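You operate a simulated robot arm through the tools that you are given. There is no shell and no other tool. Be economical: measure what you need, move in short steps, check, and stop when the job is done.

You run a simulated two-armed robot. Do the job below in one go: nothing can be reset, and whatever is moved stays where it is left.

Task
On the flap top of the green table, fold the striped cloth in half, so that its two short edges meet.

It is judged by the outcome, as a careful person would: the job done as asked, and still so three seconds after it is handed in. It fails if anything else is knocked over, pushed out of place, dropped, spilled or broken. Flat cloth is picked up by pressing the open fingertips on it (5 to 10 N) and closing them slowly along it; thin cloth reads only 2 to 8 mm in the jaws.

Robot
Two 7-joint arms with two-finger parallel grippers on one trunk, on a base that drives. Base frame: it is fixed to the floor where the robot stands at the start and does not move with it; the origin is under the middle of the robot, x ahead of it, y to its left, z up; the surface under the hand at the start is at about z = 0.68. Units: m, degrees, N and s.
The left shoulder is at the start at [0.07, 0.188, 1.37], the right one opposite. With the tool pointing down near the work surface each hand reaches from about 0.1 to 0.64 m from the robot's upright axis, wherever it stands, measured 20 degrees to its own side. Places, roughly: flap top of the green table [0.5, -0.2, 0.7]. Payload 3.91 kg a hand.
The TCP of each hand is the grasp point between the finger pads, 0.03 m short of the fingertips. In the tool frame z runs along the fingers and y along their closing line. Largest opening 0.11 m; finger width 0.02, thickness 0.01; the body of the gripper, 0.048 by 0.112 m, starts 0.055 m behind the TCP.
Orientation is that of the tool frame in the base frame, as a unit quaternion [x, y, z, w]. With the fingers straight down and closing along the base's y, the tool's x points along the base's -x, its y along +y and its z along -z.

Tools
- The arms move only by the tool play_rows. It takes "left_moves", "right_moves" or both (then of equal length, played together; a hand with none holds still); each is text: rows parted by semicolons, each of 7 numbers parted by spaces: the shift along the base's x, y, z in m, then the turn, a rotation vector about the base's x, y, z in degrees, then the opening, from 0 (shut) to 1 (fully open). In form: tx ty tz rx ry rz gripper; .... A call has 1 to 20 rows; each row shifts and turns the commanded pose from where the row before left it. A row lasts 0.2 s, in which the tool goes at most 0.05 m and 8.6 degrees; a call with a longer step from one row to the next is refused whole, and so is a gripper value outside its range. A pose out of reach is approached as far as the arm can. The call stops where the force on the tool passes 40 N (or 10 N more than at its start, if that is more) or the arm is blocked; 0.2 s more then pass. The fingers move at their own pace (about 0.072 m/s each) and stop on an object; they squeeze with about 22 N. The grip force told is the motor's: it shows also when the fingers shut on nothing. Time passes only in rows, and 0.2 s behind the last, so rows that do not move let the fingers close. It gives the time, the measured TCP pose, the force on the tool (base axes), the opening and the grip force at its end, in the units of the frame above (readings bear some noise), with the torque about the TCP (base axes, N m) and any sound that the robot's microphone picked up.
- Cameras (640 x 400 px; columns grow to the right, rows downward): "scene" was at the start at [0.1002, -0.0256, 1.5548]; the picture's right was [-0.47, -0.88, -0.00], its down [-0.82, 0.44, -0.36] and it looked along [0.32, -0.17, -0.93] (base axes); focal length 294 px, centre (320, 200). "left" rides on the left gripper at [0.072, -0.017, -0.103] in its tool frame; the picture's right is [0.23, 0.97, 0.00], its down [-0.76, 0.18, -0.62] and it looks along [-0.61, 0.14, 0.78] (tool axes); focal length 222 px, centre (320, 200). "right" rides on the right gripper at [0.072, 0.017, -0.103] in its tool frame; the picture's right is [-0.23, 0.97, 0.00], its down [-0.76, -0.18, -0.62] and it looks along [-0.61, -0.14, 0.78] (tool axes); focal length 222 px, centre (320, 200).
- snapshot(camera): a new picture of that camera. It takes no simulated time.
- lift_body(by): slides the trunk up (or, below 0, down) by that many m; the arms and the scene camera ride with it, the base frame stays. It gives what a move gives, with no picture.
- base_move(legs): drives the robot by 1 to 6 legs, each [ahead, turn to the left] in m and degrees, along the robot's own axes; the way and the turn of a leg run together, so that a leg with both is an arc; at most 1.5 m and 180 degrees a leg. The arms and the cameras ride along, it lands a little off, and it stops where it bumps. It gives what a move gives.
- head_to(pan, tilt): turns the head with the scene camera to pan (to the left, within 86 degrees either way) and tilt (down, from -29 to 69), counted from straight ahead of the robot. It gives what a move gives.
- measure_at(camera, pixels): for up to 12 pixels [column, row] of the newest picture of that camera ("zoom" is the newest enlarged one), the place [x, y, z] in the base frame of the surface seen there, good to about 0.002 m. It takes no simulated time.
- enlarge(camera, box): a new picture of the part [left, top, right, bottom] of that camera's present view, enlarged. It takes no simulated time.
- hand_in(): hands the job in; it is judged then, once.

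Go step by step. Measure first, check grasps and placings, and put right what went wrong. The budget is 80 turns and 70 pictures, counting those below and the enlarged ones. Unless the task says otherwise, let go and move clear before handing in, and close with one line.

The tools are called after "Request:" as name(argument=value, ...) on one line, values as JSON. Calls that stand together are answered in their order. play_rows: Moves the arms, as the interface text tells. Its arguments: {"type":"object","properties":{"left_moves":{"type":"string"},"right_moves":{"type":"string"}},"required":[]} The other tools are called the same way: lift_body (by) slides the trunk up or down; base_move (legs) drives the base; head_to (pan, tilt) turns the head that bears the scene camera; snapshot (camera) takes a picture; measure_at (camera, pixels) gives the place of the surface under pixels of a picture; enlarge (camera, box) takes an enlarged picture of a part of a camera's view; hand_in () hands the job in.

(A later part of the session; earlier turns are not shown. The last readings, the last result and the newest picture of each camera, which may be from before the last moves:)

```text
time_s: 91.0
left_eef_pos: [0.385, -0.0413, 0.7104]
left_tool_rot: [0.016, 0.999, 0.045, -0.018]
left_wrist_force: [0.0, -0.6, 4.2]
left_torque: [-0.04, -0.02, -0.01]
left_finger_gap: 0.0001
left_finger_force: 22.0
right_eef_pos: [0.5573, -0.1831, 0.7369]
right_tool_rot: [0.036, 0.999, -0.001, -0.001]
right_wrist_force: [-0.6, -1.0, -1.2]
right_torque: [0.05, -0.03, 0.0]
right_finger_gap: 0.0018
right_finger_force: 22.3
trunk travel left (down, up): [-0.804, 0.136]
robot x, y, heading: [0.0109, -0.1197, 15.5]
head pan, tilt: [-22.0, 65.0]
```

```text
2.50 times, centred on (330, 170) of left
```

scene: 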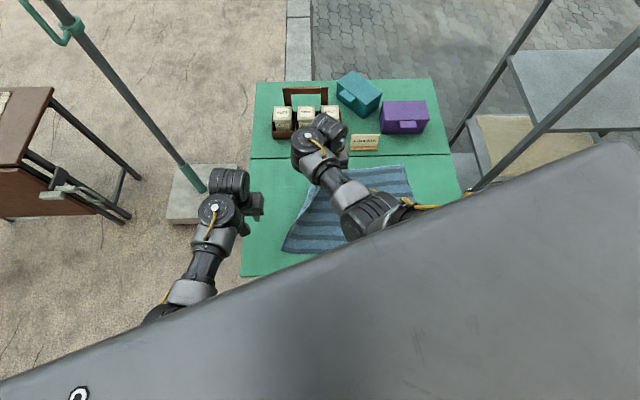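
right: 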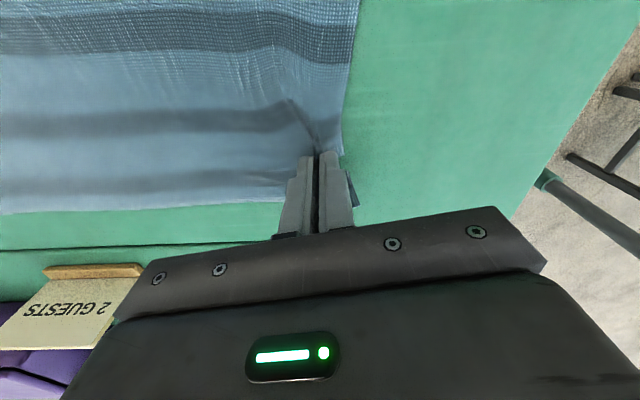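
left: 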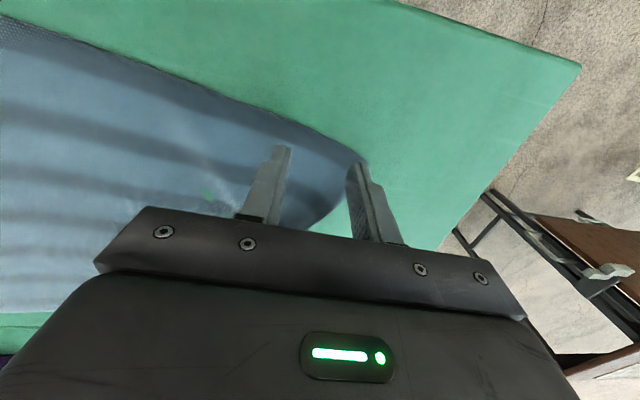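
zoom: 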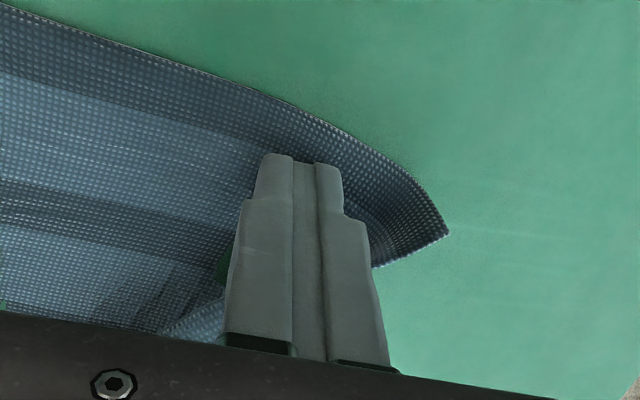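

The left closed on nothing (gap 0.1 mm) because its 5° tilt let one finger skate. I'll lift, reopen, and turn the base 10° right so the left arm gets a relaxed pose, while the right hand compensates.

Request:
play_rows(left_moves="0 0 0.01 0 0 0 0; 0 0.005 0.015 0 0 0 0.1; 0 0.005 0.015 0 0 0 0.35; 0 0 0.01 0 0 0 0.35; 0 0 0 0 0 0 0.35", right_moves="0 0.012 0.01 0 0 0 0; 0 0.012 0.01 0 0 0 0; 0 0.012 0.01 0 0 0 0; 0 0.012 0.01 0 0 0 0; 0 0 0 0 0 0 0")

Request:
base_move(legs=[[0, -10]])

Request:
play_rows(left_moves="-0.003 0.02 0.01 -5 -2 0 0.35; -0.003 0.02 0 0 0 5 0.35; -0.003 0.02 0 0 0 3 0.35; 0 0 0 0 0 0 0.35", right_moves="-0.003 0.015 0.005 0 0 0 0; -0.003 0.015 0.005 0 0 0 0; -0.003 0.015 0 0 0 0 0; 0 0 0 0 0 0 0")

Request:
snapshot(camera="left")

```text
time_s: 92.2
left_eef_pos: [0.3859, -0.0328, 0.7634]
left_tool_rot: [0.017, 0.999, 0.044, -0.019]
left_wrist_force: [-0.7, 0.1, 0.3]
left_torque: [-0.03, 0.01, -0.04]
left_finger_gap: 0.0386
left_finger_force: 0.1
right_eef_pos: [0.5566, -0.1357, 0.7791]
right_tool_rot: [0.035, 0.999, -0.002, -0.001]
right_wrist_force: [-0.3, -0.1, 0.2]
right_torque: [0.04, -0.02, 0.02]
right_finger_gap: 0.0021
right_finger_force: 21.6
trunk travel left (down, up): [-0.804, 0.136]
robot x, y, heading: [0.0135, -0.1201, 15.5]
head pan, tilt: [-22.0, 65.0]
```

```text
time_s: 93.3
left_eef_pos: [0.396, -0.0983, 0.7618]
left_tool_rot: [0.102, 0.994, 0.046, -0.016]
left_wrist_force: [0.1, 0.3, 0.2]
left_torque: [-0.01, 0.01, 0.0]
left_finger_gap: 0.0387
left_finger_force: 0.1
right_eef_pos: [0.5462, -0.2286, 0.7771]
right_tool_rot: [0.12, 0.993, -0.001, -0.001]
right_wrist_force: [-0.6, -0.8, -0.1]
right_torque: [0.03, 0.01, 0.01]
right_finger_gap: 0.0017
right_finger_force: 21.8
trunk travel left (down, up): [-0.804, 0.136]
robot x, y, heading: [0.0124, -0.1216, 5.4]
head pan, tilt: [-22.0, 65.0]
```

```text
time_s: 94.3
left_eef_pos: [0.3867, -0.0378, 0.7731]
left_tool_rot: [0.031, 0.999, 0.006, 0.006]
left_wrist_force: [-0.2, 0.6, -0.1]
left_torque: [0.01, -0.02, -0.03]
left_finger_gap: 0.0386
left_finger_force: 0.0
right_eef_pos: [0.5375, -0.1824, 0.7876]
right_tool_rot: [0.121, 0.993, 0.0, -0.001]
right_wrist_force: [-0.1, 0.0, 0.2]
right_torque: [0.01, 0.02, 0.03]
right_finger_gap: 0.0023
right_finger_force: 22.1
trunk travel left (down, up): [-0.804, 0.136]
robot x, y, heading: [0.014, -0.1194, 5.4]
head pan, tilt: [-22.0, 65.0]
```

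```text
24 pictures are left
```

left: 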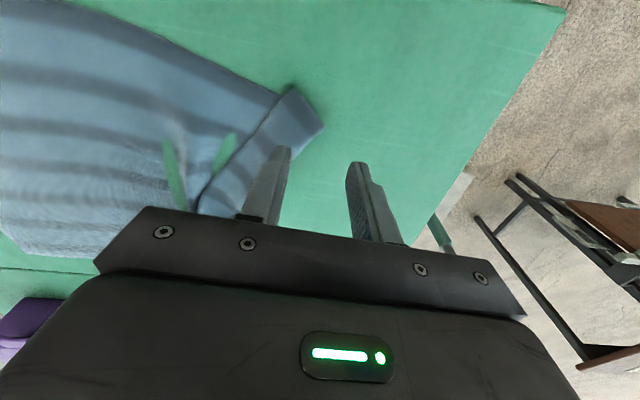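

The left is now relaxed and level. The near corner region at (290,88)–(322,125) looks creased, so I'll zoom in.

Request:
enlarge(camera="left", box=[120, 40, 400, 240])

Request:
measure_at(camera="zoom", pixels=[[395, 105], [460, 195], [390, 280], [385, 205], [300, 230], [430, 150], [250, 130]])

```text
2.00 times, centred on (260, 140) of left
```

zoom: 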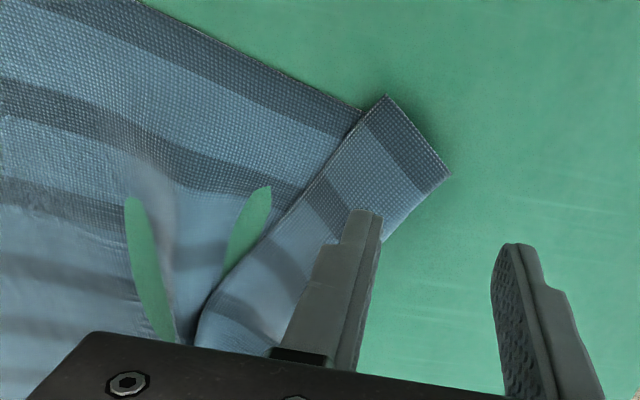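

```text
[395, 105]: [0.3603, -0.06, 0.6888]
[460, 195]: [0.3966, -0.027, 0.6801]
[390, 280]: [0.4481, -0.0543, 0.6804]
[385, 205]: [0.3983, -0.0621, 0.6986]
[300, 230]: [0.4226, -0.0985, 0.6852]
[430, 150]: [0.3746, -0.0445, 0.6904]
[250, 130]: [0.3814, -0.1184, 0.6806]
```

The outer strip, from the corner near (0.386, −0.032) back to a fold about 4.5 cm inside, is a small pleat that will pull out. I'll pinch within that strip at about (0.40, −0.064) with a narrower opening and the hand level.

Request:
play_rows(left_moves="0.004 -0.008 -0.005 0 0 6 0.25; 0.005 -0.009 -0.01 0 0 6 0.25; 0.004 -0.009 -0.012 0 0 6 0.25; 0 0 -0.012 0 0 0 0.25; 0 0 -0.01 0 0 0 0.25; 0 0 -0.006 0 0 0 0.25; 0 0 0 0 0 0 0.25")

Request:
enlarge(camera="left", box=[180, 60, 420, 240])

```text
time_s: 95.9
left_eef_pos: [0.4005, -0.0652, 0.7155]
left_tool_rot: [-0.125, 0.992, 0.006, 0.006]
left_wrist_force: [-0.1, -0.2, 2.1]
left_torque: [0.02, -0.02, -0.01]
left_finger_gap: 0.0274
left_finger_force: 0.2
right_eef_pos: [0.5383, -0.1815, 0.7865]
right_tool_rot: [0.122, 0.993, -0.002, -0.001]
right_wrist_force: [-0.3, 0.5, 0.1]
right_torque: [0.0, -0.01, 0.03]
right_finger_gap: 0.0017
right_finger_force: 22.0
trunk travel left (down, up): [-0.804, 0.136]
robot x, y, heading: [0.0125, -0.1205, 5.4]
head pan, tilt: [-22.0, 65.0]
```

```text
2.22 times, centred on (300, 150) of left
```

zoom: 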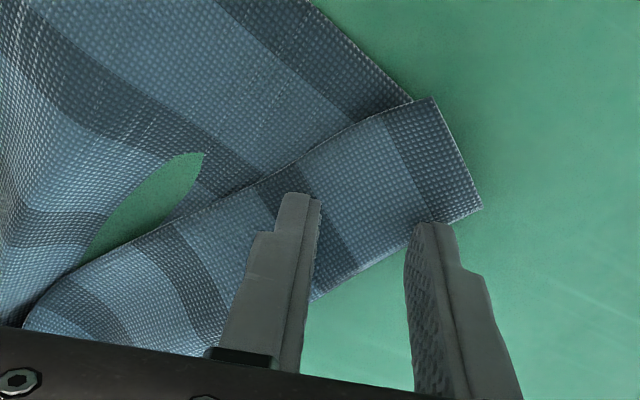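

The outer fingertip sits right on the edge, so I'll shift about 1 cm inward and press.

Request:
play_rows(left_moves="0 0 0.005 0 0 0 0.25; -0.007 -0.01 0 0 0 0 0.25; 0 0 -0.005 0 0 0 0.25; 0 0 -0.0015 0 0 0 0.25; 0 0 -0.001 0 0 0 0.25; 0 0 0 0 0 0 0.25")

```text
time_s: 97.3
left_eef_pos: [0.3916, -0.0733, 0.7156]
left_tool_rot: [-0.124, 0.992, 0.004, 0.006]
left_wrist_force: [-0.2, 0.1, 2.3]
left_torque: [0.0, 0.0, 0.01]
left_finger_gap: 0.0272
left_finger_force: 0.0
right_eef_pos: [0.5375, -0.1824, 0.788]
right_tool_rot: [0.121, 0.993, -0.002, -0.001]
right_wrist_force: [-1.0, 1.1, 0.0]
right_torque: [-0.01, -0.02, 0.0]
right_finger_gap: 0.0018
right_finger_force: 21.9
trunk travel left (down, up): [-0.804, 0.136]
robot x, y, heading: [0.0132, -0.1213, 5.7]
head pan, tilt: [-22.0, 65.0]
```

Request:
play_rows(left_moves="0 0 -0.0025 0 0 0 0.25; 0 0 0 0 0 0 0.25; 0 0 0 0 0 0 0.22; 0 0 0 0 0 0 0.19; 0 0 0 0 0 0 0.16; 0 0 0 0 0 0 0.13; 0 0 0 0 0 0 0.1; 0 0 0 0 0 0 0.07; 0 0 0 0 0 0 0.04; 0 0 0 0 0 0 0.02; 0 0 0 0 0 0 0; 0 0 0 0 0 0 0; 0 0 0 0 0 0 0")

Request:
enlarge(camera="left", box=[180, 60, 420, 240])

```text
time_s: 100.1
left_eef_pos: [0.3927, -0.075, 0.7115]
left_tool_rot: [-0.123, 0.992, 0.006, 0.006]
left_wrist_force: [0.2, 0.7, 3.4]
left_torque: [0.0, 0.07, -0.03]
left_finger_gap: 0.0
left_finger_force: 22.4
right_eef_pos: [0.5375, -0.1824, 0.7881]
right_tool_rot: [0.122, 0.993, -0.001, -0.001]
right_wrist_force: [-0.4, -0.4, -0.2]
right_torque: [-0.01, 0.01, 0.01]
right_finger_gap: 0.0021
right_finger_force: 22.1
trunk travel left (down, up): [-0.804, 0.136]
robot x, y, heading: [0.0143, -0.1179, 5.3]
head pan, tilt: [-22.0, 65.0]
```

```text
2.22 times, centred on (300, 150) of left
```

zoom: 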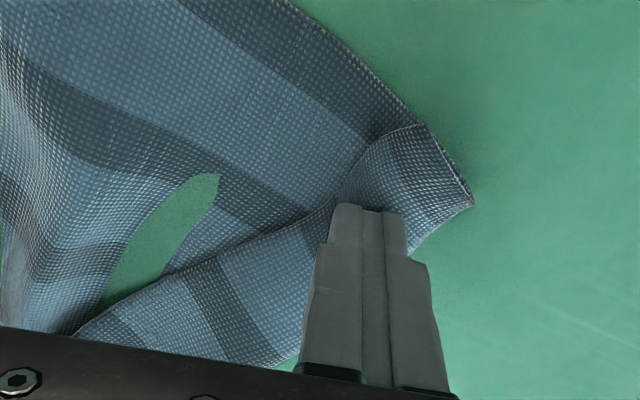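

Slipped again: only 3.4 N of press. I'll reopen slightly raised, then press harder, aiming for about 10 N.

Request:
play_rows(left_moves="0 0 0.006 0 0 0 0; 0 0 0 0 0 0 0.28; 0 0 0 0 0 0 0.28; 0 0 -0.005 0 0 0 0.28; 0 0 -0.002 0 0 0 0.28; 0 0 -0.001 0 0 0 0.28; 0 0 0 0 0 0 0.28")

```text
time_s: 101.7
left_eef_pos: [0.3931, -0.0741, 0.7099]
left_tool_rot: [-0.124, 0.992, 0.006, 0.007]
left_wrist_force: [0.9, 0.1, 4.5]
left_torque: [-0.02, -0.03, -0.01]
left_finger_gap: 0.0308
left_finger_force: 0.1
right_eef_pos: [0.5373, -0.1828, 0.7861]
right_tool_rot: [0.121, 0.993, -0.002, -0.001]
right_wrist_force: [0.3, -0.1, -0.5]
right_torque: [0.03, -0.03, 0.02]
right_finger_gap: 0.0018
right_finger_force: 21.5
trunk travel left (down, up): [-0.804, 0.136]
robot x, y, heading: [0.0108, -0.1206, 5.4]
head pan, tilt: [-22.0, 65.0]
```

Request:
play_rows(left_moves="0 0 -0.002 0 0 0 0.28; 0 0 -0.002 0 0 0 0.28; 0 0 0 0 0 0 0.28; 0 0 0 0 0 0 0.25; 0 0 0 0 0 0 0.22; 0 0 0 0 0 0 0.19; 0 0 0 0 0 0 0.16; 0 0 0 0 0 0 0.13; 0 0 0 0 0 0 0.1; 0 0 0 0 0 0 0.07; 0 0 0 0 0 0 0.04; 0 0 0 0 0 0 0.02; 0 0 0 0 0 0 0; 0 0 0 0 0 0 0; 0 0 0 0 0 0 0")

Request:
enlarge(camera="left", box=[180, 60, 420, 240])

```text
time_s: 102.5
left_eef_pos: [0.3951, -0.0755, 0.7098]
left_tool_rot: [-0.124, 0.992, 0.002, 0.01]
left_wrist_force: [-1.3, 2.0, 21.4]
left_torque: [0.05, 0.07, -0.04]
left_finger_gap: 0.0059
left_finger_force: 5.7
right_eef_pos: [0.5378, -0.1827, 0.7878]
right_tool_rot: [0.121, 0.993, -0.001, -0.001]
right_wrist_force: [0.4, -0.5, -0.2]
right_torque: [0.03, 0.0, 0.07]
right_finger_gap: 0.0018
right_finger_force: 21.3
trunk travel left (down, up): [-0.804, 0.136]
robot x, y, heading: [0.0142, -0.1253, 5.6]
head pan, tilt: [-22.0, 65.0]
stopped in row 4 (left hand): the force on the tool passed its limit at 41 N (the readings are from after the stop); the commanded pose is now the measured one
```

```text
2.22 times, centred on (300, 150) of left
```

zoom: 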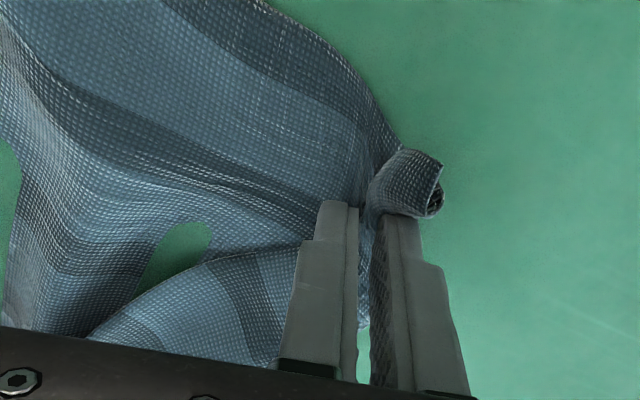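

The press peaked, but the fingers have gathered a bunch of cloth (gap 5.9 mm). I'll finish closing and lift slightly to check.

Request:
play_rows(left_moves="0 0 0 0 0 0 0; 0 0 0 0 0 0 0; 0 0 0 0 0 0 0; 0 0 0.01 0 0 0 0; 0 0.005 0.015 0 0 0 0; 0 0.005 0.015 0 0 0 0; 0 0 0 0 0 0 0")

Request:
snapshot(camera="left")

```text
time_s: 104.1
left_eef_pos: [0.3947, -0.0649, 0.7466]
left_tool_rot: [-0.124, 0.992, 0.003, 0.009]
left_wrist_force: [-0.3, 0.4, -0.3]
left_torque: [-0.01, 0.02, -0.01]
left_finger_gap: 0.0
left_finger_force: 21.9
right_eef_pos: [0.5395, -0.1808, 0.7882]
right_tool_rot: [0.122, 0.993, -0.001, -0.001]
right_wrist_force: [0.3, -0.1, 0.3]
right_torque: [-0.05, -0.03, 0.03]
right_finger_gap: 0.0019
right_finger_force: 22.2
trunk travel left (down, up): [-0.804, 0.136]
robot x, y, heading: [0.0125, -0.1196, 5.8]
head pan, tilt: [-22.0, 65.0]
```

```text
19 pictures are left
```

left: 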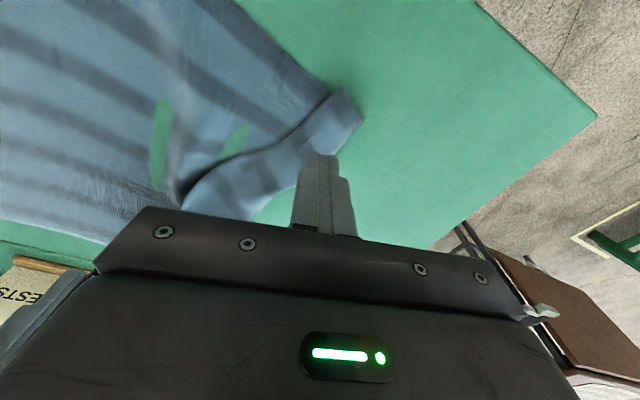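

The left slipped again because the pleated strip is loose. I'll use the closed left fingertips to press on the strip and drag it outward (−x, +y), which should pull the pleat flat before a fresh pinch.

Request:
play_rows(left_moves="0 -0.005 -0.015 0 0 0 0; 0.003 -0.003 -0.014 0 0 0 0; 0 0 -0.008 0 0 0 0; 0 0 -0.001 0 0 0 0; -0.008 0.006 0 0 0 0 0; -0.008 0.006 0 0 0 0 0; -0.008 0.006 0 0 0 0 0; -0.008 0.006 0 0 0 0 0; -0.006 0.005 0 0 0 0 0; 0 0 0 0 0 0 0; 0 0 0.02 0 0 0 0; 0 0 0.03 0 0 0 0.4; 0 0 0 0 0 0 0.4")

Request:
snapshot(camera="left")

```text
time_s: 106.9
left_eef_pos: [0.3594, -0.0433, 0.7598]
left_tool_rot: [-0.124, 0.992, 0.004, 0.008]
left_wrist_force: [0.5, -1.0, 0.6]
left_torque: [-0.02, 0.0, -0.02]
left_finger_gap: 0.044
left_finger_force: 0.1
right_eef_pos: [0.5386, -0.1836, 0.7879]
right_tool_rot: [0.121, 0.993, -0.001, -0.001]
right_wrist_force: [0.8, -0.3, 0.8]
right_torque: [-0.03, 0.05, 0.03]
right_finger_gap: 0.0018
right_finger_force: 21.6
trunk travel left (down, up): [-0.804, 0.136]
robot x, y, heading: [0.0148, -0.1205, 5.7]
head pan, tilt: [-22.0, 65.0]
```

```text
18 pictures are left
```

left: 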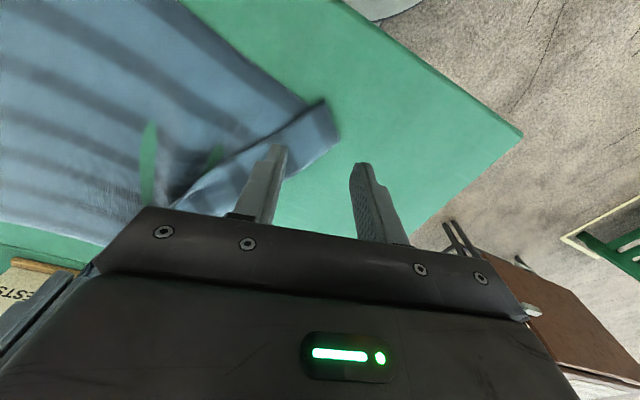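

Request:
enlarge(camera="left", box=[140, 60, 380, 240])

Request:
measure_at(camera="left", pixels=[[335, 138], [322, 103], [300, 165], [305, 125], [285, 100], [255, 120], [240, 150], [220, 180], [312, 138]])

```text
2.22 times, centred on (260, 150) of left
```

zoom: 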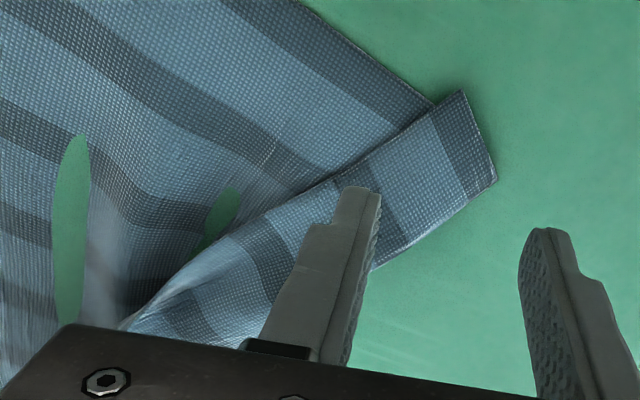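

```text
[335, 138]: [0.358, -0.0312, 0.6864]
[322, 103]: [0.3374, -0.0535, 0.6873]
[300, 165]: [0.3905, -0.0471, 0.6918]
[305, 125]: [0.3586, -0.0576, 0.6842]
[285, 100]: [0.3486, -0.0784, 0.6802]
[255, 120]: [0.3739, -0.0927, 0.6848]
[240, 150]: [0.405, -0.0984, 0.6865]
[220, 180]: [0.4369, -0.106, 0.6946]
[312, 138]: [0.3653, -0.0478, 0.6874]
```

Comparing the stripe directions, this strip is the corner folded back over itself. It should fall open when the sheet is flipped in the air, so I'll raise the trunk, carry the right-held corner high over the crease, and stretch it out toward (0.60, −0.39).

Request:
lift_body(by=0.11)

Request:
play_rows(right_moves="0 -0.02 -0.01 0 0 0 0; -0.006 -0.03 -0.01 0 0 0 0; -0.006 -0.03 0 0 0 0 0; 0.005 -0.03 -0.02 0 0 0 0; 0.015 -0.035 -0.025 0 0 0 0; 0.0175 -0.0225 -0.03 0 0 0 0; 0.0175 -0.0225 -0.03 0 0 0 0; 0.0125 -0.01 -0.02 0 0 0 0; 0.0125 -0.007 -0.012 0 0 0 0; 0 0 0 0 0 0 0; 0 0 0 0 0 0 0")

Request:
head_to(pan=-12, tilt=67)

Request:
snapshot(camera="scene")

Request:
snapshot(camera="left")

Request:
snapshot(camera="right")

```text
time_s: 108.4
left_eef_pos: [0.3616, -0.044, 0.8693]
left_tool_rot: [-0.125, 0.992, 0.004, 0.009]
left_wrist_force: [0.1, 0.6, 0.3]
left_torque: [0.0, -0.01, 0.02]
left_finger_gap: 0.0441
left_finger_force: 0.1
right_eef_pos: [0.5383, -0.1823, 0.8977]
right_tool_rot: [0.121, 0.993, -0.002, -0.002]
right_wrist_force: [-0.1, -0.4, 0.2]
right_torque: [0.02, -0.02, 0.04]
right_finger_gap: 0.0018
right_finger_force: 21.8
trunk travel left (down, up): [-0.914, 0.026]
robot x, y, heading: [0.0139, -0.1203, 5.5]
head pan, tilt: [-22.0, 65.0]
```

```text
time_s: 110.8
left_eef_pos: [0.3602, -0.0438, 0.871]
left_tool_rot: [-0.125, 0.992, 0.005, 0.008]
left_wrist_force: [0.6, -0.8, -0.6]
left_torque: [0.02, -0.01, 0.02]
left_finger_gap: 0.0439
left_finger_force: 0.0
right_eef_pos: [0.6077, -0.3902, 0.7393]
right_tool_rot: [0.121, 0.993, -0.001, -0.002]
right_wrist_force: [-0.8, 0.1, -0.8]
right_torque: [-0.02, 0.02, 0.01]
right_finger_gap: 0.0017
right_finger_force: 22.4
trunk travel left (down, up): [-0.914, 0.026]
robot x, y, heading: [0.0125, -0.1209, 5.4]
head pan, tilt: [-22.0, 65.0]
```

```text
time_s: 111.5
left_eef_pos: [0.3604, -0.0441, 0.8707]
left_tool_rot: [-0.125, 0.992, 0.003, 0.008]
left_wrist_force: [0.1, -0.3, -0.5]
left_torque: [-0.02, -0.01, 0.0]
left_finger_gap: 0.0442
left_finger_force: 0.1
right_eef_pos: [0.6067, -0.3903, 0.7389]
right_tool_rot: [0.121, 0.993, -0.001, -0.002]
right_wrist_force: [-0.4, -0.2, 0.5]
right_torque: [0.02, -0.01, 0.02]
right_finger_gap: 0.0018
right_finger_force: 22.1
trunk travel left (down, up): [-0.914, 0.026]
robot x, y, heading: [0.0124, -0.1176, 5.6]
head pan, tilt: [-12.0, 67.0]
```

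```text
16 pictures are left
```

scene: 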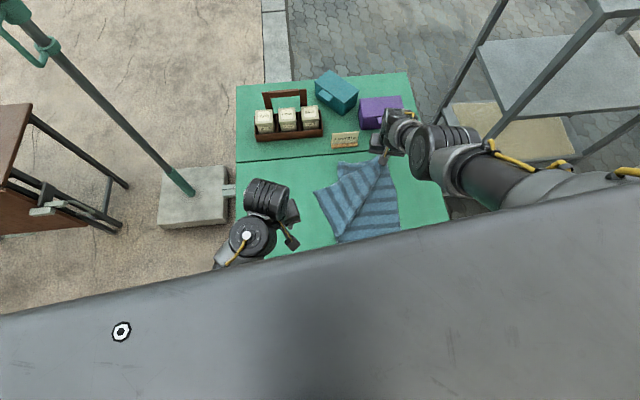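

```text
15 pictures are left
```

left: 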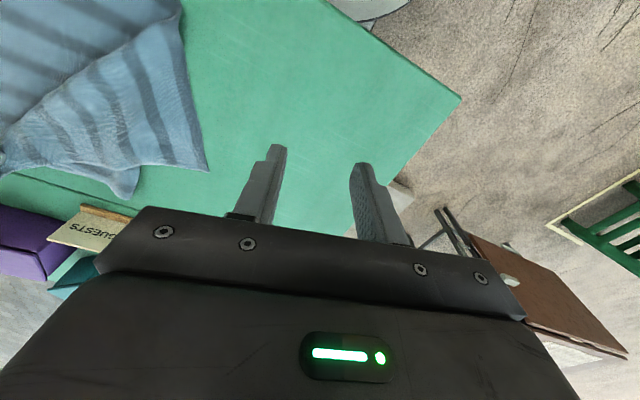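

```text
14 pictures are left
```

right: 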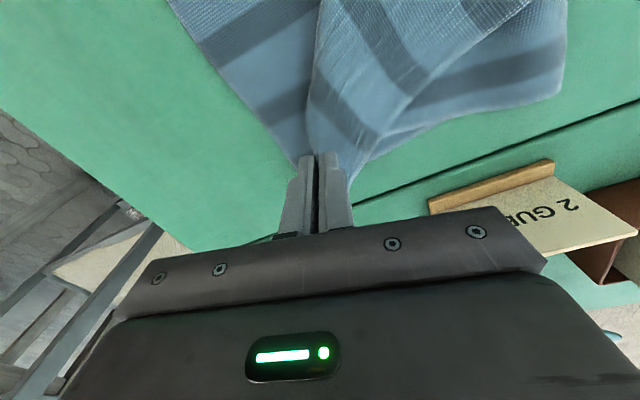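

The sheet folded over nicely. I'll zoom in on the cloth to find the second corner.

Request:
enlarge(camera="scene", box=[290, 130, 430, 250])

Request:
measure_at(camera="zoom", pixels=[[115, 205], [215, 385], [475, 345], [425, 115], [400, 180], [220, 130], [290, 330], [350, 255], [270, 240], [200, 300]])

```text
3.33 times, centred on (360, 190) of scene
```

zoom: 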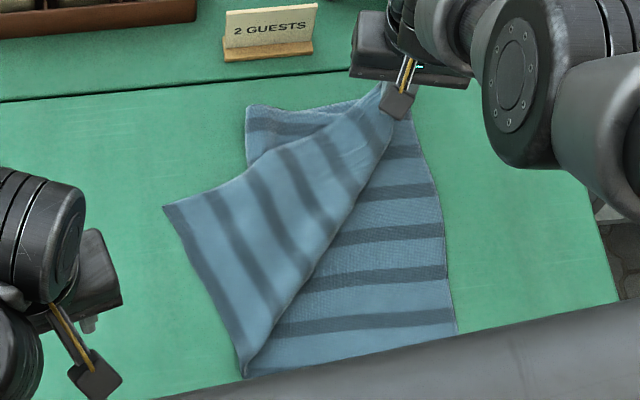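

```text
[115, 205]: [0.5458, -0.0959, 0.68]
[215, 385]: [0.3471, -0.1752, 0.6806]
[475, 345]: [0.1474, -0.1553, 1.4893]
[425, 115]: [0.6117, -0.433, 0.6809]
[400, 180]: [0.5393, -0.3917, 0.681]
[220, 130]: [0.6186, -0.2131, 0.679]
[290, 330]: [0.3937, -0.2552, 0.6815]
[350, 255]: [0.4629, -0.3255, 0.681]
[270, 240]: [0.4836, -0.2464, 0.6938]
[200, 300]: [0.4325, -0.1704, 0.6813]
```

The free corner now lies flat on bare table at about (0.545, −0.13): zoom (165,205), with the long edge running to (245,375). I'll set the right corner down and release it, withdraw the right arm, and hover the left hand over the free corner.

Request:
play_rows(right_moves="-0.003 0 -0.012 0 0 0 0; -0.002 0 -0.009 0 0 0 0; 0 0 0 0 0 0 0.15; 0 0 0 0 0 0 0.3; 0 0 0.02 0 0 0 0.3; 0 -0.02 0.03 0 0 0 0.3; 0 -0.03 0.02 0 0 0 0.3; 0 -0.035 0 0 0 0 0.3; -0.01 -0.035 0 0 0 0 0.3; 0 0 0 0 0 0 0.3", left_moves="0.029 -0.0205 -0.02 0 0 0 0.35; 0.029 -0.0205 -0.02 0 0 0 0.35; 0.029 -0.0205 -0.02 0 0 0 0.35; 0.029 -0.0205 -0.02 0 0 0 0.35; 0.029 -0.0205 -0.02 0 0 0 0.35; 0.029 -0.0205 -0.02 0 0 0 0.35; 0 0 -0.01 0 0 0 0.35; 0 0 0 0 0 0 0.35; 0 0 0 0 0 0 0.35; 0 0 0 0 0 0 0.35")

Request:
snapshot(camera="left")

Request:
measure_at(camera="left", pixels=[[320, 160], [330, 140], [300, 110], [280, 100], [340, 120], [350, 160], [310, 190]])

```text
time_s: 112.6
left_eef_pos: [0.4812, 0.0053, 0.7443]
left_tool_rot: [-0.157, 0.984, 0.087, 0.007]
left_wrist_force: [-0.1, 0.0, -0.1]
left_torque: [-0.03, 0.02, 0.04]
left_finger_gap: 0.0387
left_finger_force: 0.1
left hand out of reach, approached as far as the arm can: row 5
right_eef_pos: [0.6006, -0.3887, 0.7272]
right_tool_rot: [0.119, 0.993, -0.003, 0.004]
right_wrist_force: [-0.2, -0.4, -0.1]
right_torque: [0.0, 0.0, 0.02]
right_finger_gap: 0.033
right_finger_force: 0.1
right hand out of reach, approached as far as the arm can: row 1, 2
trunk travel left (down, up): [-0.914, 0.026]
robot x, y, heading: [0.0077, -0.1246, 5.3]
head pan, tilt: [-12.0, 67.0]
stopped in row 5 (left hand): the arm was blocked; the commanded pose is now the measured one
```

```text
12 pictures are left
```

left: 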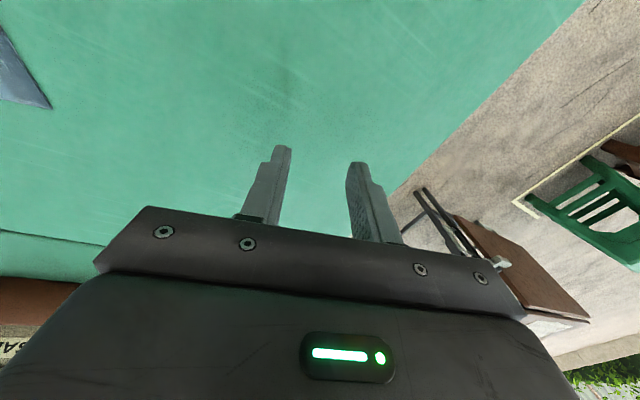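

```text
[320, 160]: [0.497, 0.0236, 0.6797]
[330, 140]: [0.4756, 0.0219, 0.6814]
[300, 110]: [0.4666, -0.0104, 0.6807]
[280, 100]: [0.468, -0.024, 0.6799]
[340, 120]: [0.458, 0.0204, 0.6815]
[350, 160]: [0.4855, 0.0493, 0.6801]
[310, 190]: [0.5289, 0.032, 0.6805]
```

The left arm is stuck at its limits, but the right one, which has now released its corner, pinched well. So the right hand will take the free corner. I'll move the left aside, take the right over there, and lower the trunk 5 cm.

Request:
play_rows(right_moves="0 0 0.025 0 0 0 0.35; 0 0 0.025 0 0 0 0.35; 0 0.01 0.025 0 0 8 0.35; -0.013 0.035 0 0 0 8 0.35; -0.013 0.036 0 0 0 8 0.35; -0.013 0.036 0 0 0 0 0.35; -0.013 0.036 0 0 0 0 0.35; -0.013 0.036 0 0 0 0 0.35; 0 0.033 -0.005 0 0 0 0.35; 0 0 0 0 0 0 0.35", left_moves="-0.01 0.02 0.03 0 0 0 0.35; -0.01 0.025 0.03 0 0 0 0.35; -0.01 0.03 0.02 0 0 0 0.35; -0.01 0.02 0.01 0 0 0 0.35; 0 0 0 0 0 0 0.35; 0 0 0 0 0 0 0.35; 0 0 0 0 0 0 0.35; 0 0 0 0 0 0 0.35; 0 0 0 0 0 0 0.35; 0 0 0 0 0 0 0.35")

Request:
lift_body(by=-0.05)

Request:
snapshot(camera="right")

Request:
measure_at(camera="right", pixels=[[320, 140], [330, 160], [340, 180], [350, 150], [360, 170], [340, 120], [300, 190], [330, 195], [370, 190], [360, 130], [320, 100], [350, 200]])

```text
time_s: 114.8
left_eef_pos: [0.4368, 0.1017, 0.8324]
left_tool_rot: [-0.157, 0.984, 0.086, 0.01]
left_wrist_force: [0.0, 0.4, -0.1]
left_torque: [-0.01, -0.04, 0.0]
left_finger_gap: 0.0384
left_finger_force: 0.0
right_eef_pos: [0.5341, -0.1916, 0.7913]
right_tool_rot: [-0.085, 0.996, -0.018, 0.005]
right_wrist_force: [0.4, 0.5, -0.3]
right_torque: [-0.05, 0.01, -0.02]
right_finger_gap: 0.0385
right_finger_force: 0.0
trunk travel left (down, up): [-0.914, 0.026]
robot x, y, heading: [0.0164, -0.1213, 5.4]
head pan, tilt: [-12.0, 67.0]
```

```text
time_s: 115.7
left_eef_pos: [0.4377, 0.1002, 0.7836]
left_tool_rot: [-0.157, 0.984, 0.086, 0.009]
left_wrist_force: [-0.9, -0.3, 0.6]
left_torque: [0.0, -0.01, -0.01]
left_finger_gap: 0.0386
left_finger_force: 0.0
right_eef_pos: [0.5364, -0.1903, 0.7421]
right_tool_rot: [-0.084, 0.996, -0.016, 0.006]
right_wrist_force: [0.0, 0.5, 0.4]
right_torque: [0.03, 0.01, 0.01]
right_finger_gap: 0.0387
right_finger_force: 0.1
trunk travel left (down, up): [-0.864, 0.076]
robot x, y, heading: [0.0124, -0.1219, 5.4]
head pan, tilt: [-12.0, 67.0]
```

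```text
11 pictures are left
```

right: 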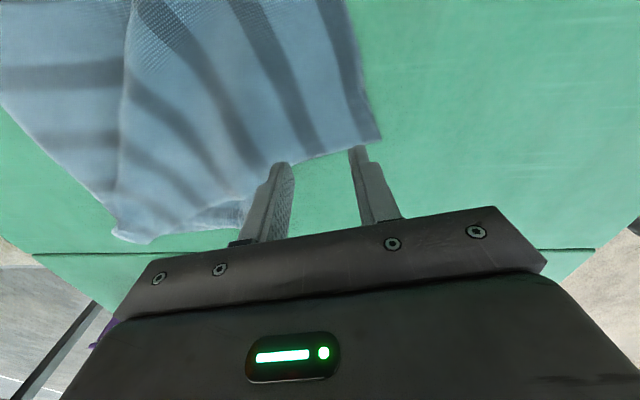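

```text
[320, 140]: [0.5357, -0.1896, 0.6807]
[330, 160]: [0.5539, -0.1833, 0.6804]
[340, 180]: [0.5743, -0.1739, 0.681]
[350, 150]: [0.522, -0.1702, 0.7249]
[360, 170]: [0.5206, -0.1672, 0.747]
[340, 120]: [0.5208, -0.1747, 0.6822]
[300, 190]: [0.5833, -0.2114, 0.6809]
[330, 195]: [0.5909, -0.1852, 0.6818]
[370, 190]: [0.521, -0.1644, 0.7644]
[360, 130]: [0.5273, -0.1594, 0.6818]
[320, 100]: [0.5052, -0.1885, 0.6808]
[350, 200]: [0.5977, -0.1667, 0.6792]
```

The free corner is at pixel (381,140), about (0.537, −0.145), with flat cloth under both fingertips. I'll descend to the same height that worked before (about 0.7115) and close slowly.

Request:
play_rows(right_moves="-0.002 0.007 -0.012 0 0 0 0.35; 0 0 -0.01 0 0 0 0.35; 0 0 -0.005 0 0 0 0.35; 0 0 -0.002 0 0 0 0.35; 0 0 -0.0015 0 0 0 0.35; 0 0 0 0 0 0 0.35; 0 0 0 0 0 0 0.31; 0 0 0 0 0 0 0.27; 0 0 0 0 0 0 0.23; 0 0 0 0 0 0 0.19; 0 0 0 0 0 0 0.15; 0 0 0 0 0 0 0.11; 0 0 0 0 0 0 0.07; 0 0 0 0 0 0 0.03; 0 0 0 0 0 0 0; 0 0 0 0 0 0 0; 0 0 0 0 0 0 0")

Request:
snapshot(camera="right")

```text
time_s: 119.5
left_eef_pos: [0.4381, 0.1, 0.7828]
left_tool_rot: [-0.157, 0.984, 0.085, 0.009]
left_wrist_force: [0.2, 0.1, 0.0]
left_torque: [0.01, -0.01, 0.01]
left_finger_gap: 0.0384
left_finger_force: 0.0
right_eef_pos: [0.5402, -0.1915, 0.714]
right_tool_rot: [-0.082, 0.996, -0.02, 0.01]
right_wrist_force: [-0.1, -0.3, -0.4]
right_torque: [-0.01, 0.0, 0.01]
right_finger_gap: 0.0
right_finger_force: 21.9
trunk travel left (down, up): [-0.864, 0.076]
robot x, y, heading: [0.0125, -0.1246, 5.6]
head pan, tilt: [-12.0, 67.0]
stopped in row 17 (right hand): the arm was blocked; the commanded pose is now the measured one
```

```text
10 pictures are left
```

right: 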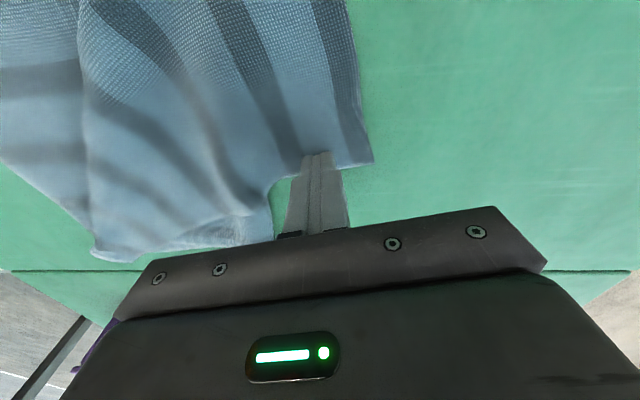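

It missed: the arm stopped at 0.714 with no press. I'll reopen, shift 7 mm back onto the cloth, and press with the trunk.

Request:
play_rows(right_moves="-0.004 0.003 0.003 0 0 0 0.1; -0.004 0.003 0 0 0 0 0.35; 0 0 -0.003 0 0 0 0.35; 0 0 0 0 0 0 0.35")

Request:
lift_body(by=-0.0035)

```text
time_s: 120.5
left_eef_pos: [0.438, 0.1006, 0.7834]
left_tool_rot: [-0.157, 0.984, 0.085, 0.008]
left_wrist_force: [0.0, -0.6, 0.3]
left_torque: [-0.01, 0.03, 0.0]
left_finger_gap: 0.0383
left_finger_force: 0.0
right_eef_pos: [0.5379, -0.1898, 0.7151]
right_tool_rot: [-0.08, 0.996, -0.023, 0.012]
right_wrist_force: [0.3, 0.4, 0.2]
right_torque: [0.03, 0.05, 0.02]
right_finger_gap: 0.0383
right_finger_force: 0.0
trunk travel left (down, up): [-0.864, 0.076]
robot x, y, heading: [0.0145, -0.1213, 5.8]
head pan, tilt: [-12.0, 67.0]
```

```text
time_s: 121.0
left_eef_pos: [0.4369, 0.1009, 0.7793]
left_tool_rot: [-0.157, 0.984, 0.085, 0.009]
left_wrist_force: [1.0, 0.3, -0.3]
left_torque: [0.0, -0.05, 0.04]
left_finger_gap: 0.0382
left_finger_force: 0.1
right_eef_pos: [0.5371, -0.1893, 0.7126]
right_tool_rot: [-0.081, 0.996, -0.024, 0.014]
right_wrist_force: [2.3, 0.1, 9.0]
right_torque: [0.27, 0.05, -0.01]
right_finger_gap: 0.038
right_finger_force: 0.1
trunk travel left (down, up): [-0.861, 0.079]
robot x, y, heading: [0.0119, -0.1243, 5.5]
head pan, tilt: [-12.0, 67.0]
```

Now 9 N; a hair more, then close slowly and lift.

Request:
lift_body(by=-0.001)

Request:
play_rows(right_moves="0 0 0 0 0 0 0.31; 0 0 0 0 0 0 0.27; 0 0 0 0 0 0 0.23; 0 0 0 0 0 0 0.19; 0 0 0 0 0 0 0.15; 0 0 0 0 0 0 0.11; 0 0 0 0 0 0 0.07; 0 0 0 0 0 0 0.03; 0 0 0 0 0 0 0; 0 0 0 0 0 0 0; 0 0 0 0 0 0 0; 0 0 0.01 0 0 0 0; 0 0 0.015 0 0 0 0; 0 0 0 0 0 0 0")

Request:
snapshot(camera="right")

```text
time_s: 121.5
left_eef_pos: [0.4368, 0.1019, 0.7789]
left_tool_rot: [-0.157, 0.984, 0.085, 0.009]
left_wrist_force: [-1.1, -0.5, 0.1]
left_torque: [-0.03, -0.01, -0.01]
left_finger_gap: 0.0385
left_finger_force: 0.1
right_eef_pos: [0.5356, -0.1901, 0.7108]
right_tool_rot: [-0.081, 0.996, -0.024, 0.012]
right_wrist_force: [1.9, -0.2, 10.9]
right_torque: [0.29, 0.08, -0.07]
right_finger_gap: 0.0383
right_finger_force: 0.1
trunk travel left (down, up): [-0.86, 0.08]
robot x, y, heading: [0.0158, -0.1189, 5.7]
head pan, tilt: [-12.0, 67.0]
```

```text
time_s: 124.5
left_eef_pos: [0.4371, 0.1006, 0.7776]
left_tool_rot: [-0.157, 0.984, 0.085, 0.01]
left_wrist_force: [0.1, 0.1, 0.7]
left_torque: [-0.01, -0.01, -0.01]
left_finger_gap: 0.0385
left_finger_force: 0.0
right_eef_pos: [0.5324, -0.1837, 0.7347]
right_tool_rot: [-0.084, 0.996, -0.02, 0.008]
right_wrist_force: [0.3, 0.3, -0.7]
right_torque: [0.02, -0.02, 0.0]
right_finger_gap: 0.0
right_finger_force: 21.8
trunk travel left (down, up): [-0.86, 0.08]
robot x, y, heading: [0.0123, -0.1231, 5.7]
head pan, tilt: [-12.0, 67.0]
```

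```text
9 pictures are left
```

right: 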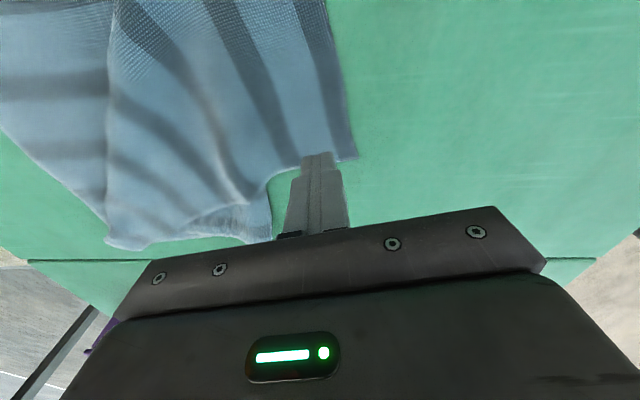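

It missed again because a 2° tilt lets only one finger press. I'll level the hand at this height, shift slightly inward and open wider, then use the trunk to press.

Request:
play_rows(right_moves="-0.004 -0.003 0 2.2 1.1 0 0.45; -0.004 -0.003 0 0 0 0 0.45; 0 0 0 0 0 0 0.45; 0 0 0 0 0 0 0.45")

```text
time_s: 125.5
left_eef_pos: [0.4372, 0.1006, 0.7789]
left_tool_rot: [-0.157, 0.984, 0.086, 0.009]
left_wrist_force: [-0.2, -0.6, 0.1]
left_torque: [0.01, 0.01, -0.02]
left_finger_gap: 0.0385
left_finger_force: 0.1
right_eef_pos: [0.5222, -0.1896, 0.7344]
right_tool_rot: [-0.083, 0.997, 0.0, 0.0]
right_wrist_force: [-0.1, 0.2, 0.4]
right_torque: [0.02, 0.02, 0.0]
right_finger_gap: 0.0494
right_finger_force: 0.1
trunk travel left (down, up): [-0.86, 0.08]
robot x, y, heading: [0.0124, -0.1231, 5.4]
head pan, tilt: [-12.0, 67.0]
```

Level now. Press with the trunk by 23.5 mm, then close slowly and lift.

Request:
lift_body(by=-0.0235)

Request:
play_rows(right_moves="0 0 0 0 0 0 0.41; 0 0 0 0 0 0 0.37; 0 0 0 0 0 0 0.33; 0 0 0 0 0 0 0.29; 0 0 0 0 0 0 0.25; 0 0 0 0 0 0 0.21; 0 0 0 0 0 0 0.17; 0 0 0 0 0 0 0.13; 0 0 0 0 0 0 0.09; 0 0 0 0 0 0 0.05; 0 0 0 0 0 0 0.02; 0 0 0 0 0 0 0; 0 0 0 0 0 0 0; 0 0 0 0 0 0 0; 0 0 0.01 0 0 0 0; 0 0 0.015 0 0 0 0; 0 0 0.015 0 0 0 0; 0 0 0 0 0 0 0")

Request:
snapshot(camera="right")

```text
time_s: 126.2
left_eef_pos: [0.4375, 0.1019, 0.755]
left_tool_rot: [-0.157, 0.984, 0.085, 0.01]
left_wrist_force: [-0.3, 0.6, -0.4]
left_torque: [-0.04, 0.03, -0.06]
left_finger_gap: 0.0386
left_finger_force: 0.1
right_eef_pos: [0.5219, -0.1887, 0.712]
right_tool_rot: [-0.083, 0.997, 0.0, 0.001]
right_wrist_force: [2.5, -0.8, 9.0]
right_torque: [-0.01, -0.07, 0.0]
right_finger_gap: 0.0496
right_finger_force: 0.1
trunk travel left (down, up): [-0.836, 0.104]
robot x, y, heading: [0.0146, -0.1211, 5.8]
head pan, tilt: [-12.0, 67.0]
```

```text
time_s: 130.0
left_eef_pos: [0.4381, 0.1025, 0.7552]
left_tool_rot: [-0.156, 0.984, 0.085, 0.009]
left_wrist_force: [0.0, -0.2, 0.4]
left_torque: [0.01, 0.01, 0.01]
left_finger_gap: 0.0383
left_finger_force: 0.1
right_eef_pos: [0.5233, -0.1895, 0.7508]
right_tool_rot: [-0.083, 0.997, 0.001, 0.0]
right_wrist_force: [0.0, 0.0, 0.0]
right_torque: [0.02, 0.02, -0.01]
right_finger_gap: 0.0025
right_finger_force: 22.1
trunk travel left (down, up): [-0.836, 0.104]
robot x, y, heading: [0.0121, -0.1204, 5.8]
head pan, tilt: [-12.0, 67.0]
```

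```text
8 pictures are left
5 turns are left
```

right: 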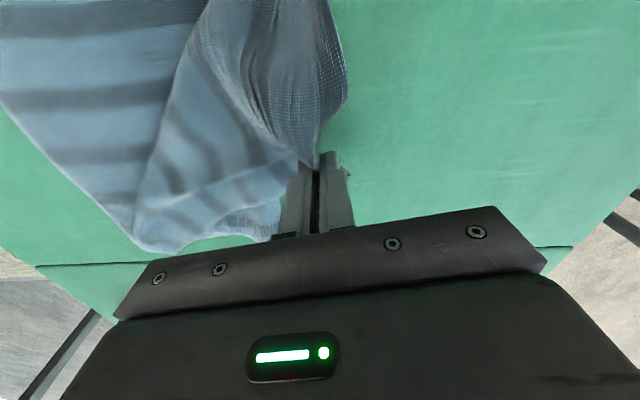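

Gripped: gap 2.5 mm, with the ridge visible at (315,150). Now I'll raise with the trunk, swing this corner over to its mirrored place (about (0.385, −0.39)), set it down, release and withdraw.

Request:
lift_body(by=0.07)

Request:
play_rows(right_moves="-0.017 -0.026 0 0 0 0 0; -0.017 -0.026 0 0 0 8 0; -0.017 -0.026 0 0 0 8 0; -0.018 -0.026 0 0 0 8 0; -0.018 -0.025 -0.015 0 0 8 0; -0.018 -0.025 -0.015 0 0 8 0; -0.017 -0.025 -0.015 0 0 0 0; -0.016 -0.023 -0.015 0 0 0 0; 0 0 -0.014 0 0 0 0; 0 0 -0.014 0 0 0 0; 0 0 -0.01 0 0 0 0; 0 0 0 0 0 0 0; 0 0 0 0 0 0 0.15; 0 0 0 0 0 0 0.25; 0 0 0.015 0 0 0 0.25; 0 -0.005 0.02 0 0 0 0.25; 0 -0.035 0.01 0 0 0 0.25; 0 -0.045 0 0 0 0 0.25; 0 -0.045 0 0 0 0 0.25; 0 0 0 0 0 0 0.25")

Request:
snapshot(camera="scene")

Request:
enlarge(camera="scene", box=[280, 130, 440, 250])

Request:
measure_at(camera="zoom", pixels=[[430, 130], [450, 180], [460, 230], [470, 290], [440, 330], [400, 330], [350, 330], [280, 340], [250, 200], [270, 120], [350, 110], [400, 200]])

```text
time_s: 131.1
left_eef_pos: [0.4374, 0.101, 0.8253]
left_tool_rot: [-0.156, 0.984, 0.085, 0.009]
left_wrist_force: [-0.9, -0.2, 1.6]
left_torque: [-0.02, 0.0, -0.02]
left_finger_gap: 0.0384
left_finger_force: 0.1
right_eef_pos: [0.5237, -0.1891, 0.8217]
right_tool_rot: [-0.083, 0.997, 0.001, 0.001]
right_wrist_force: [0.2, -0.5, 0.8]
right_torque: [-0.02, 0.01, -0.02]
right_finger_gap: 0.0027
right_finger_force: 22.2
trunk travel left (down, up): [-0.906, 0.034]
robot x, y, heading: [0.0096, -0.1239, 5.6]
head pan, tilt: [-12.0, 67.0]
```

```text
time_s: 135.3
left_eef_pos: [0.4386, 0.1009, 0.8251]
left_tool_rot: [-0.157, 0.984, 0.085, 0.01]
left_wrist_force: [-0.6, 0.2, 0.3]
left_torque: [0.0, -0.01, -0.01]
left_finger_gap: 0.0385
left_finger_force: 0.0
right_eef_pos: [0.3863, -0.521, 0.7684]
right_tool_rot: [-0.418, 0.908, 0.002, 0.0]
right_wrist_force: [0.2, 0.2, -0.2]
right_torque: [0.0, 0.01, -0.03]
right_finger_gap: 0.0275
right_finger_force: 0.1
trunk travel left (down, up): [-0.906, 0.034]
robot x, y, heading: [0.0157, -0.1198, 5.8]
head pan, tilt: [-12.0, 67.0]
```

```text
7 pictures are left
```

scene: 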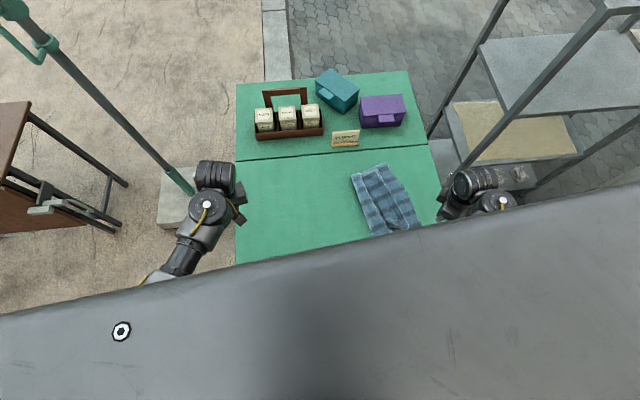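

```text
3.33 times, centred on (360, 190) of scene
```

zoom: 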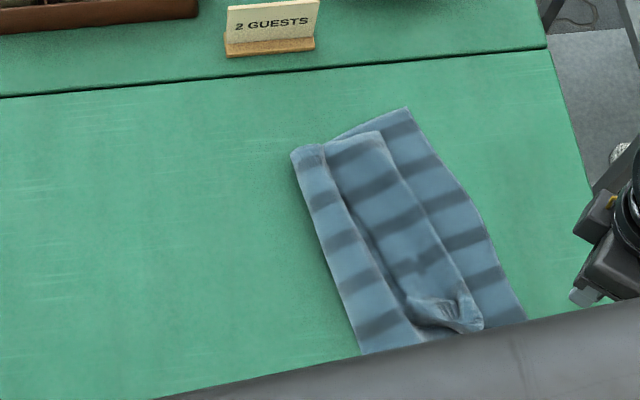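

```text
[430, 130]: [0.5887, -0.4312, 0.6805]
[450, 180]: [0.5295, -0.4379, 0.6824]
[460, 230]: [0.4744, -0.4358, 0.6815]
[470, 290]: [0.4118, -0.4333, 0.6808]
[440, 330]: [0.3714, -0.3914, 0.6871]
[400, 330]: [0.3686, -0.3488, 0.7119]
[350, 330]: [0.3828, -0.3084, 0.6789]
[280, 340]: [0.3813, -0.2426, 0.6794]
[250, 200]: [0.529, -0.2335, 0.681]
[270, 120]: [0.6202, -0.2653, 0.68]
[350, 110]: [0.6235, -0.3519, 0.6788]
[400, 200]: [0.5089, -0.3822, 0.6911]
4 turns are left
```

The cloth is folded in half, but the top edge, zoom (380,130)–(485,325), is about 4 cm short of the bottom edge (410,108)–(525,318), with a pleat in the top layer. I'll press closed fingertips on the top layer near each corner and draw it outward toward −y.

Request:
play_rows(right_moves="0 0.045 0 0 0 0 0; 0.002 0.045 0 0 0 0 0; 0.002 0.045 -0.01 0 0 0 0; 0 0.011 -0.02 0 0 0 0; 0 0 -0.015 0 0 0 0; 0 0 -0.005 0 0 0 0; 0 0 -0.003 0 0 0 0; 0 -0.009 0 0 0 0 0; 0 -0.009 0 0 0 0 0; 0 -0.009 0 0 0 0 0; 0 -0.009 0 0 0 0 0; 0 -0.009 0 0 0 0 0; 0 0 0 0 0 0 0; 0 0 0.02 0 0 0 0; 0 0 0.03 0 0 0 0; 0 0 0.01 0 0 0 0")

Request:
lift_body(by=-0.03)

Request:
play_rows(right_moves="0.02 0 0.02 0 0 0 0; 0.038 0.012 0 0 0 -7 0; 0.038 0.012 0 0 0 -7 0; 0.038 0.012 0 0 0 -7 0; 0.038 0.012 0 0 0 -7 0; 0.008 0.008 -0.02 0 0 0 0; 0 0 -0.015 0 0 0 0; 0 0 -0.009 0 0 0 0; 0 0 -0.004 0 0 0 0; 0 -0.009 0 0 0 0 0; 0 -0.009 0 0 0 0 0; 0 -0.009 0 0 0 0 0; 0 -0.009 0 0 0 0 0; 0 0 0 0 0 0 0; 0 0 0.02 0 0 0 0; -0.02 -0.01 0.02 0 0 0 0; -0.03 -0.035 0 0 0 0 0; -0.03 -0.04 0 0 0 0 0; -0.03 -0.04 0 0 0 0 0")

Request:
enlarge(camera="scene", box=[280, 130, 440, 250])

```text
time_s: 138.7
left_eef_pos: [0.4384, 0.1011, 0.8249]
left_tool_rot: [-0.157, 0.984, 0.085, 0.009]
left_wrist_force: [0.1, -0.1, 0.3]
left_torque: [0.05, -0.04, 0.02]
left_finger_gap: 0.0386
left_finger_force: 0.1
right_eef_pos: [0.388, -0.4187, 0.7755]
right_tool_rot: [-0.418, 0.909, 0.001, 0.0]
right_wrist_force: [-0.2, 0.1, -0.7]
right_torque: [0.03, 0.02, 0.01]
right_finger_gap: 0.0002
right_finger_force: 22.5
trunk travel left (down, up): [-0.906, 0.034]
robot x, y, heading: [0.0146, -0.1204, 5.7]
head pan, tilt: [-12.0, 67.0]
```

```text
time_s: 139.4
left_eef_pos: [0.4376, 0.101, 0.7952]
left_tool_rot: [-0.157, 0.984, 0.085, 0.009]
left_wrist_force: [0.4, -0.4, 0.4]
left_torque: [0.01, -0.02, 0.01]
left_finger_gap: 0.0385
left_finger_force: 0.2
right_eef_pos: [0.3868, -0.4186, 0.7459]
right_tool_rot: [-0.418, 0.908, 0.002, 0.0]
right_wrist_force: [0.5, 0.7, 0.3]
right_torque: [0.02, -0.04, -0.01]
right_finger_gap: 0.0
right_finger_force: 22.1
trunk travel left (down, up): [-0.876, 0.064]
robot x, y, heading: [0.0113, -0.1244, 5.7]
head pan, tilt: [-12.0, 67.0]
```

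```text
time_s: 143.4
left_eef_pos: [0.437, 0.1004, 0.7964]
left_tool_rot: [-0.157, 0.984, 0.086, 0.01]
left_wrist_force: [0.2, -0.3, -0.4]
left_torque: [0.0, -0.02, 0.0]
left_finger_gap: 0.0385
left_finger_force: 0.1
right_eef_pos: [0.4579, -0.5227, 0.7571]
right_tool_rot: [-0.187, 0.982, 0.002, 0.002]
right_wrist_force: [-0.4, -0.3, -0.1]
right_torque: [-0.02, -0.01, 0.01]
right_finger_gap: 0.0001
right_finger_force: 21.8
trunk travel left (down, up): [-0.876, 0.064]
robot x, y, heading: [0.012, -0.1196, 5.6]
head pan, tilt: [-12.0, 67.0]
```

```text
3.33 times, centred on (360, 190) of scene
3 turns are left
```

zoom: 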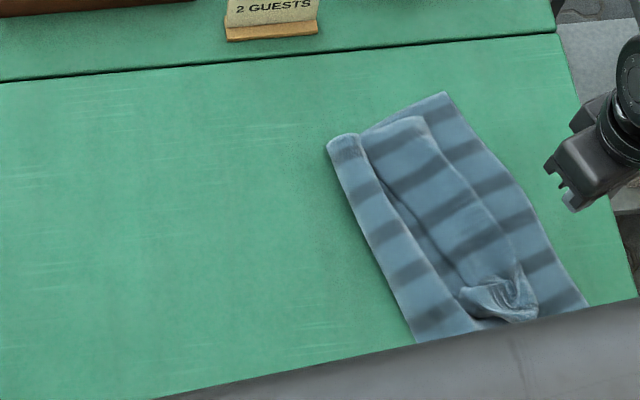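

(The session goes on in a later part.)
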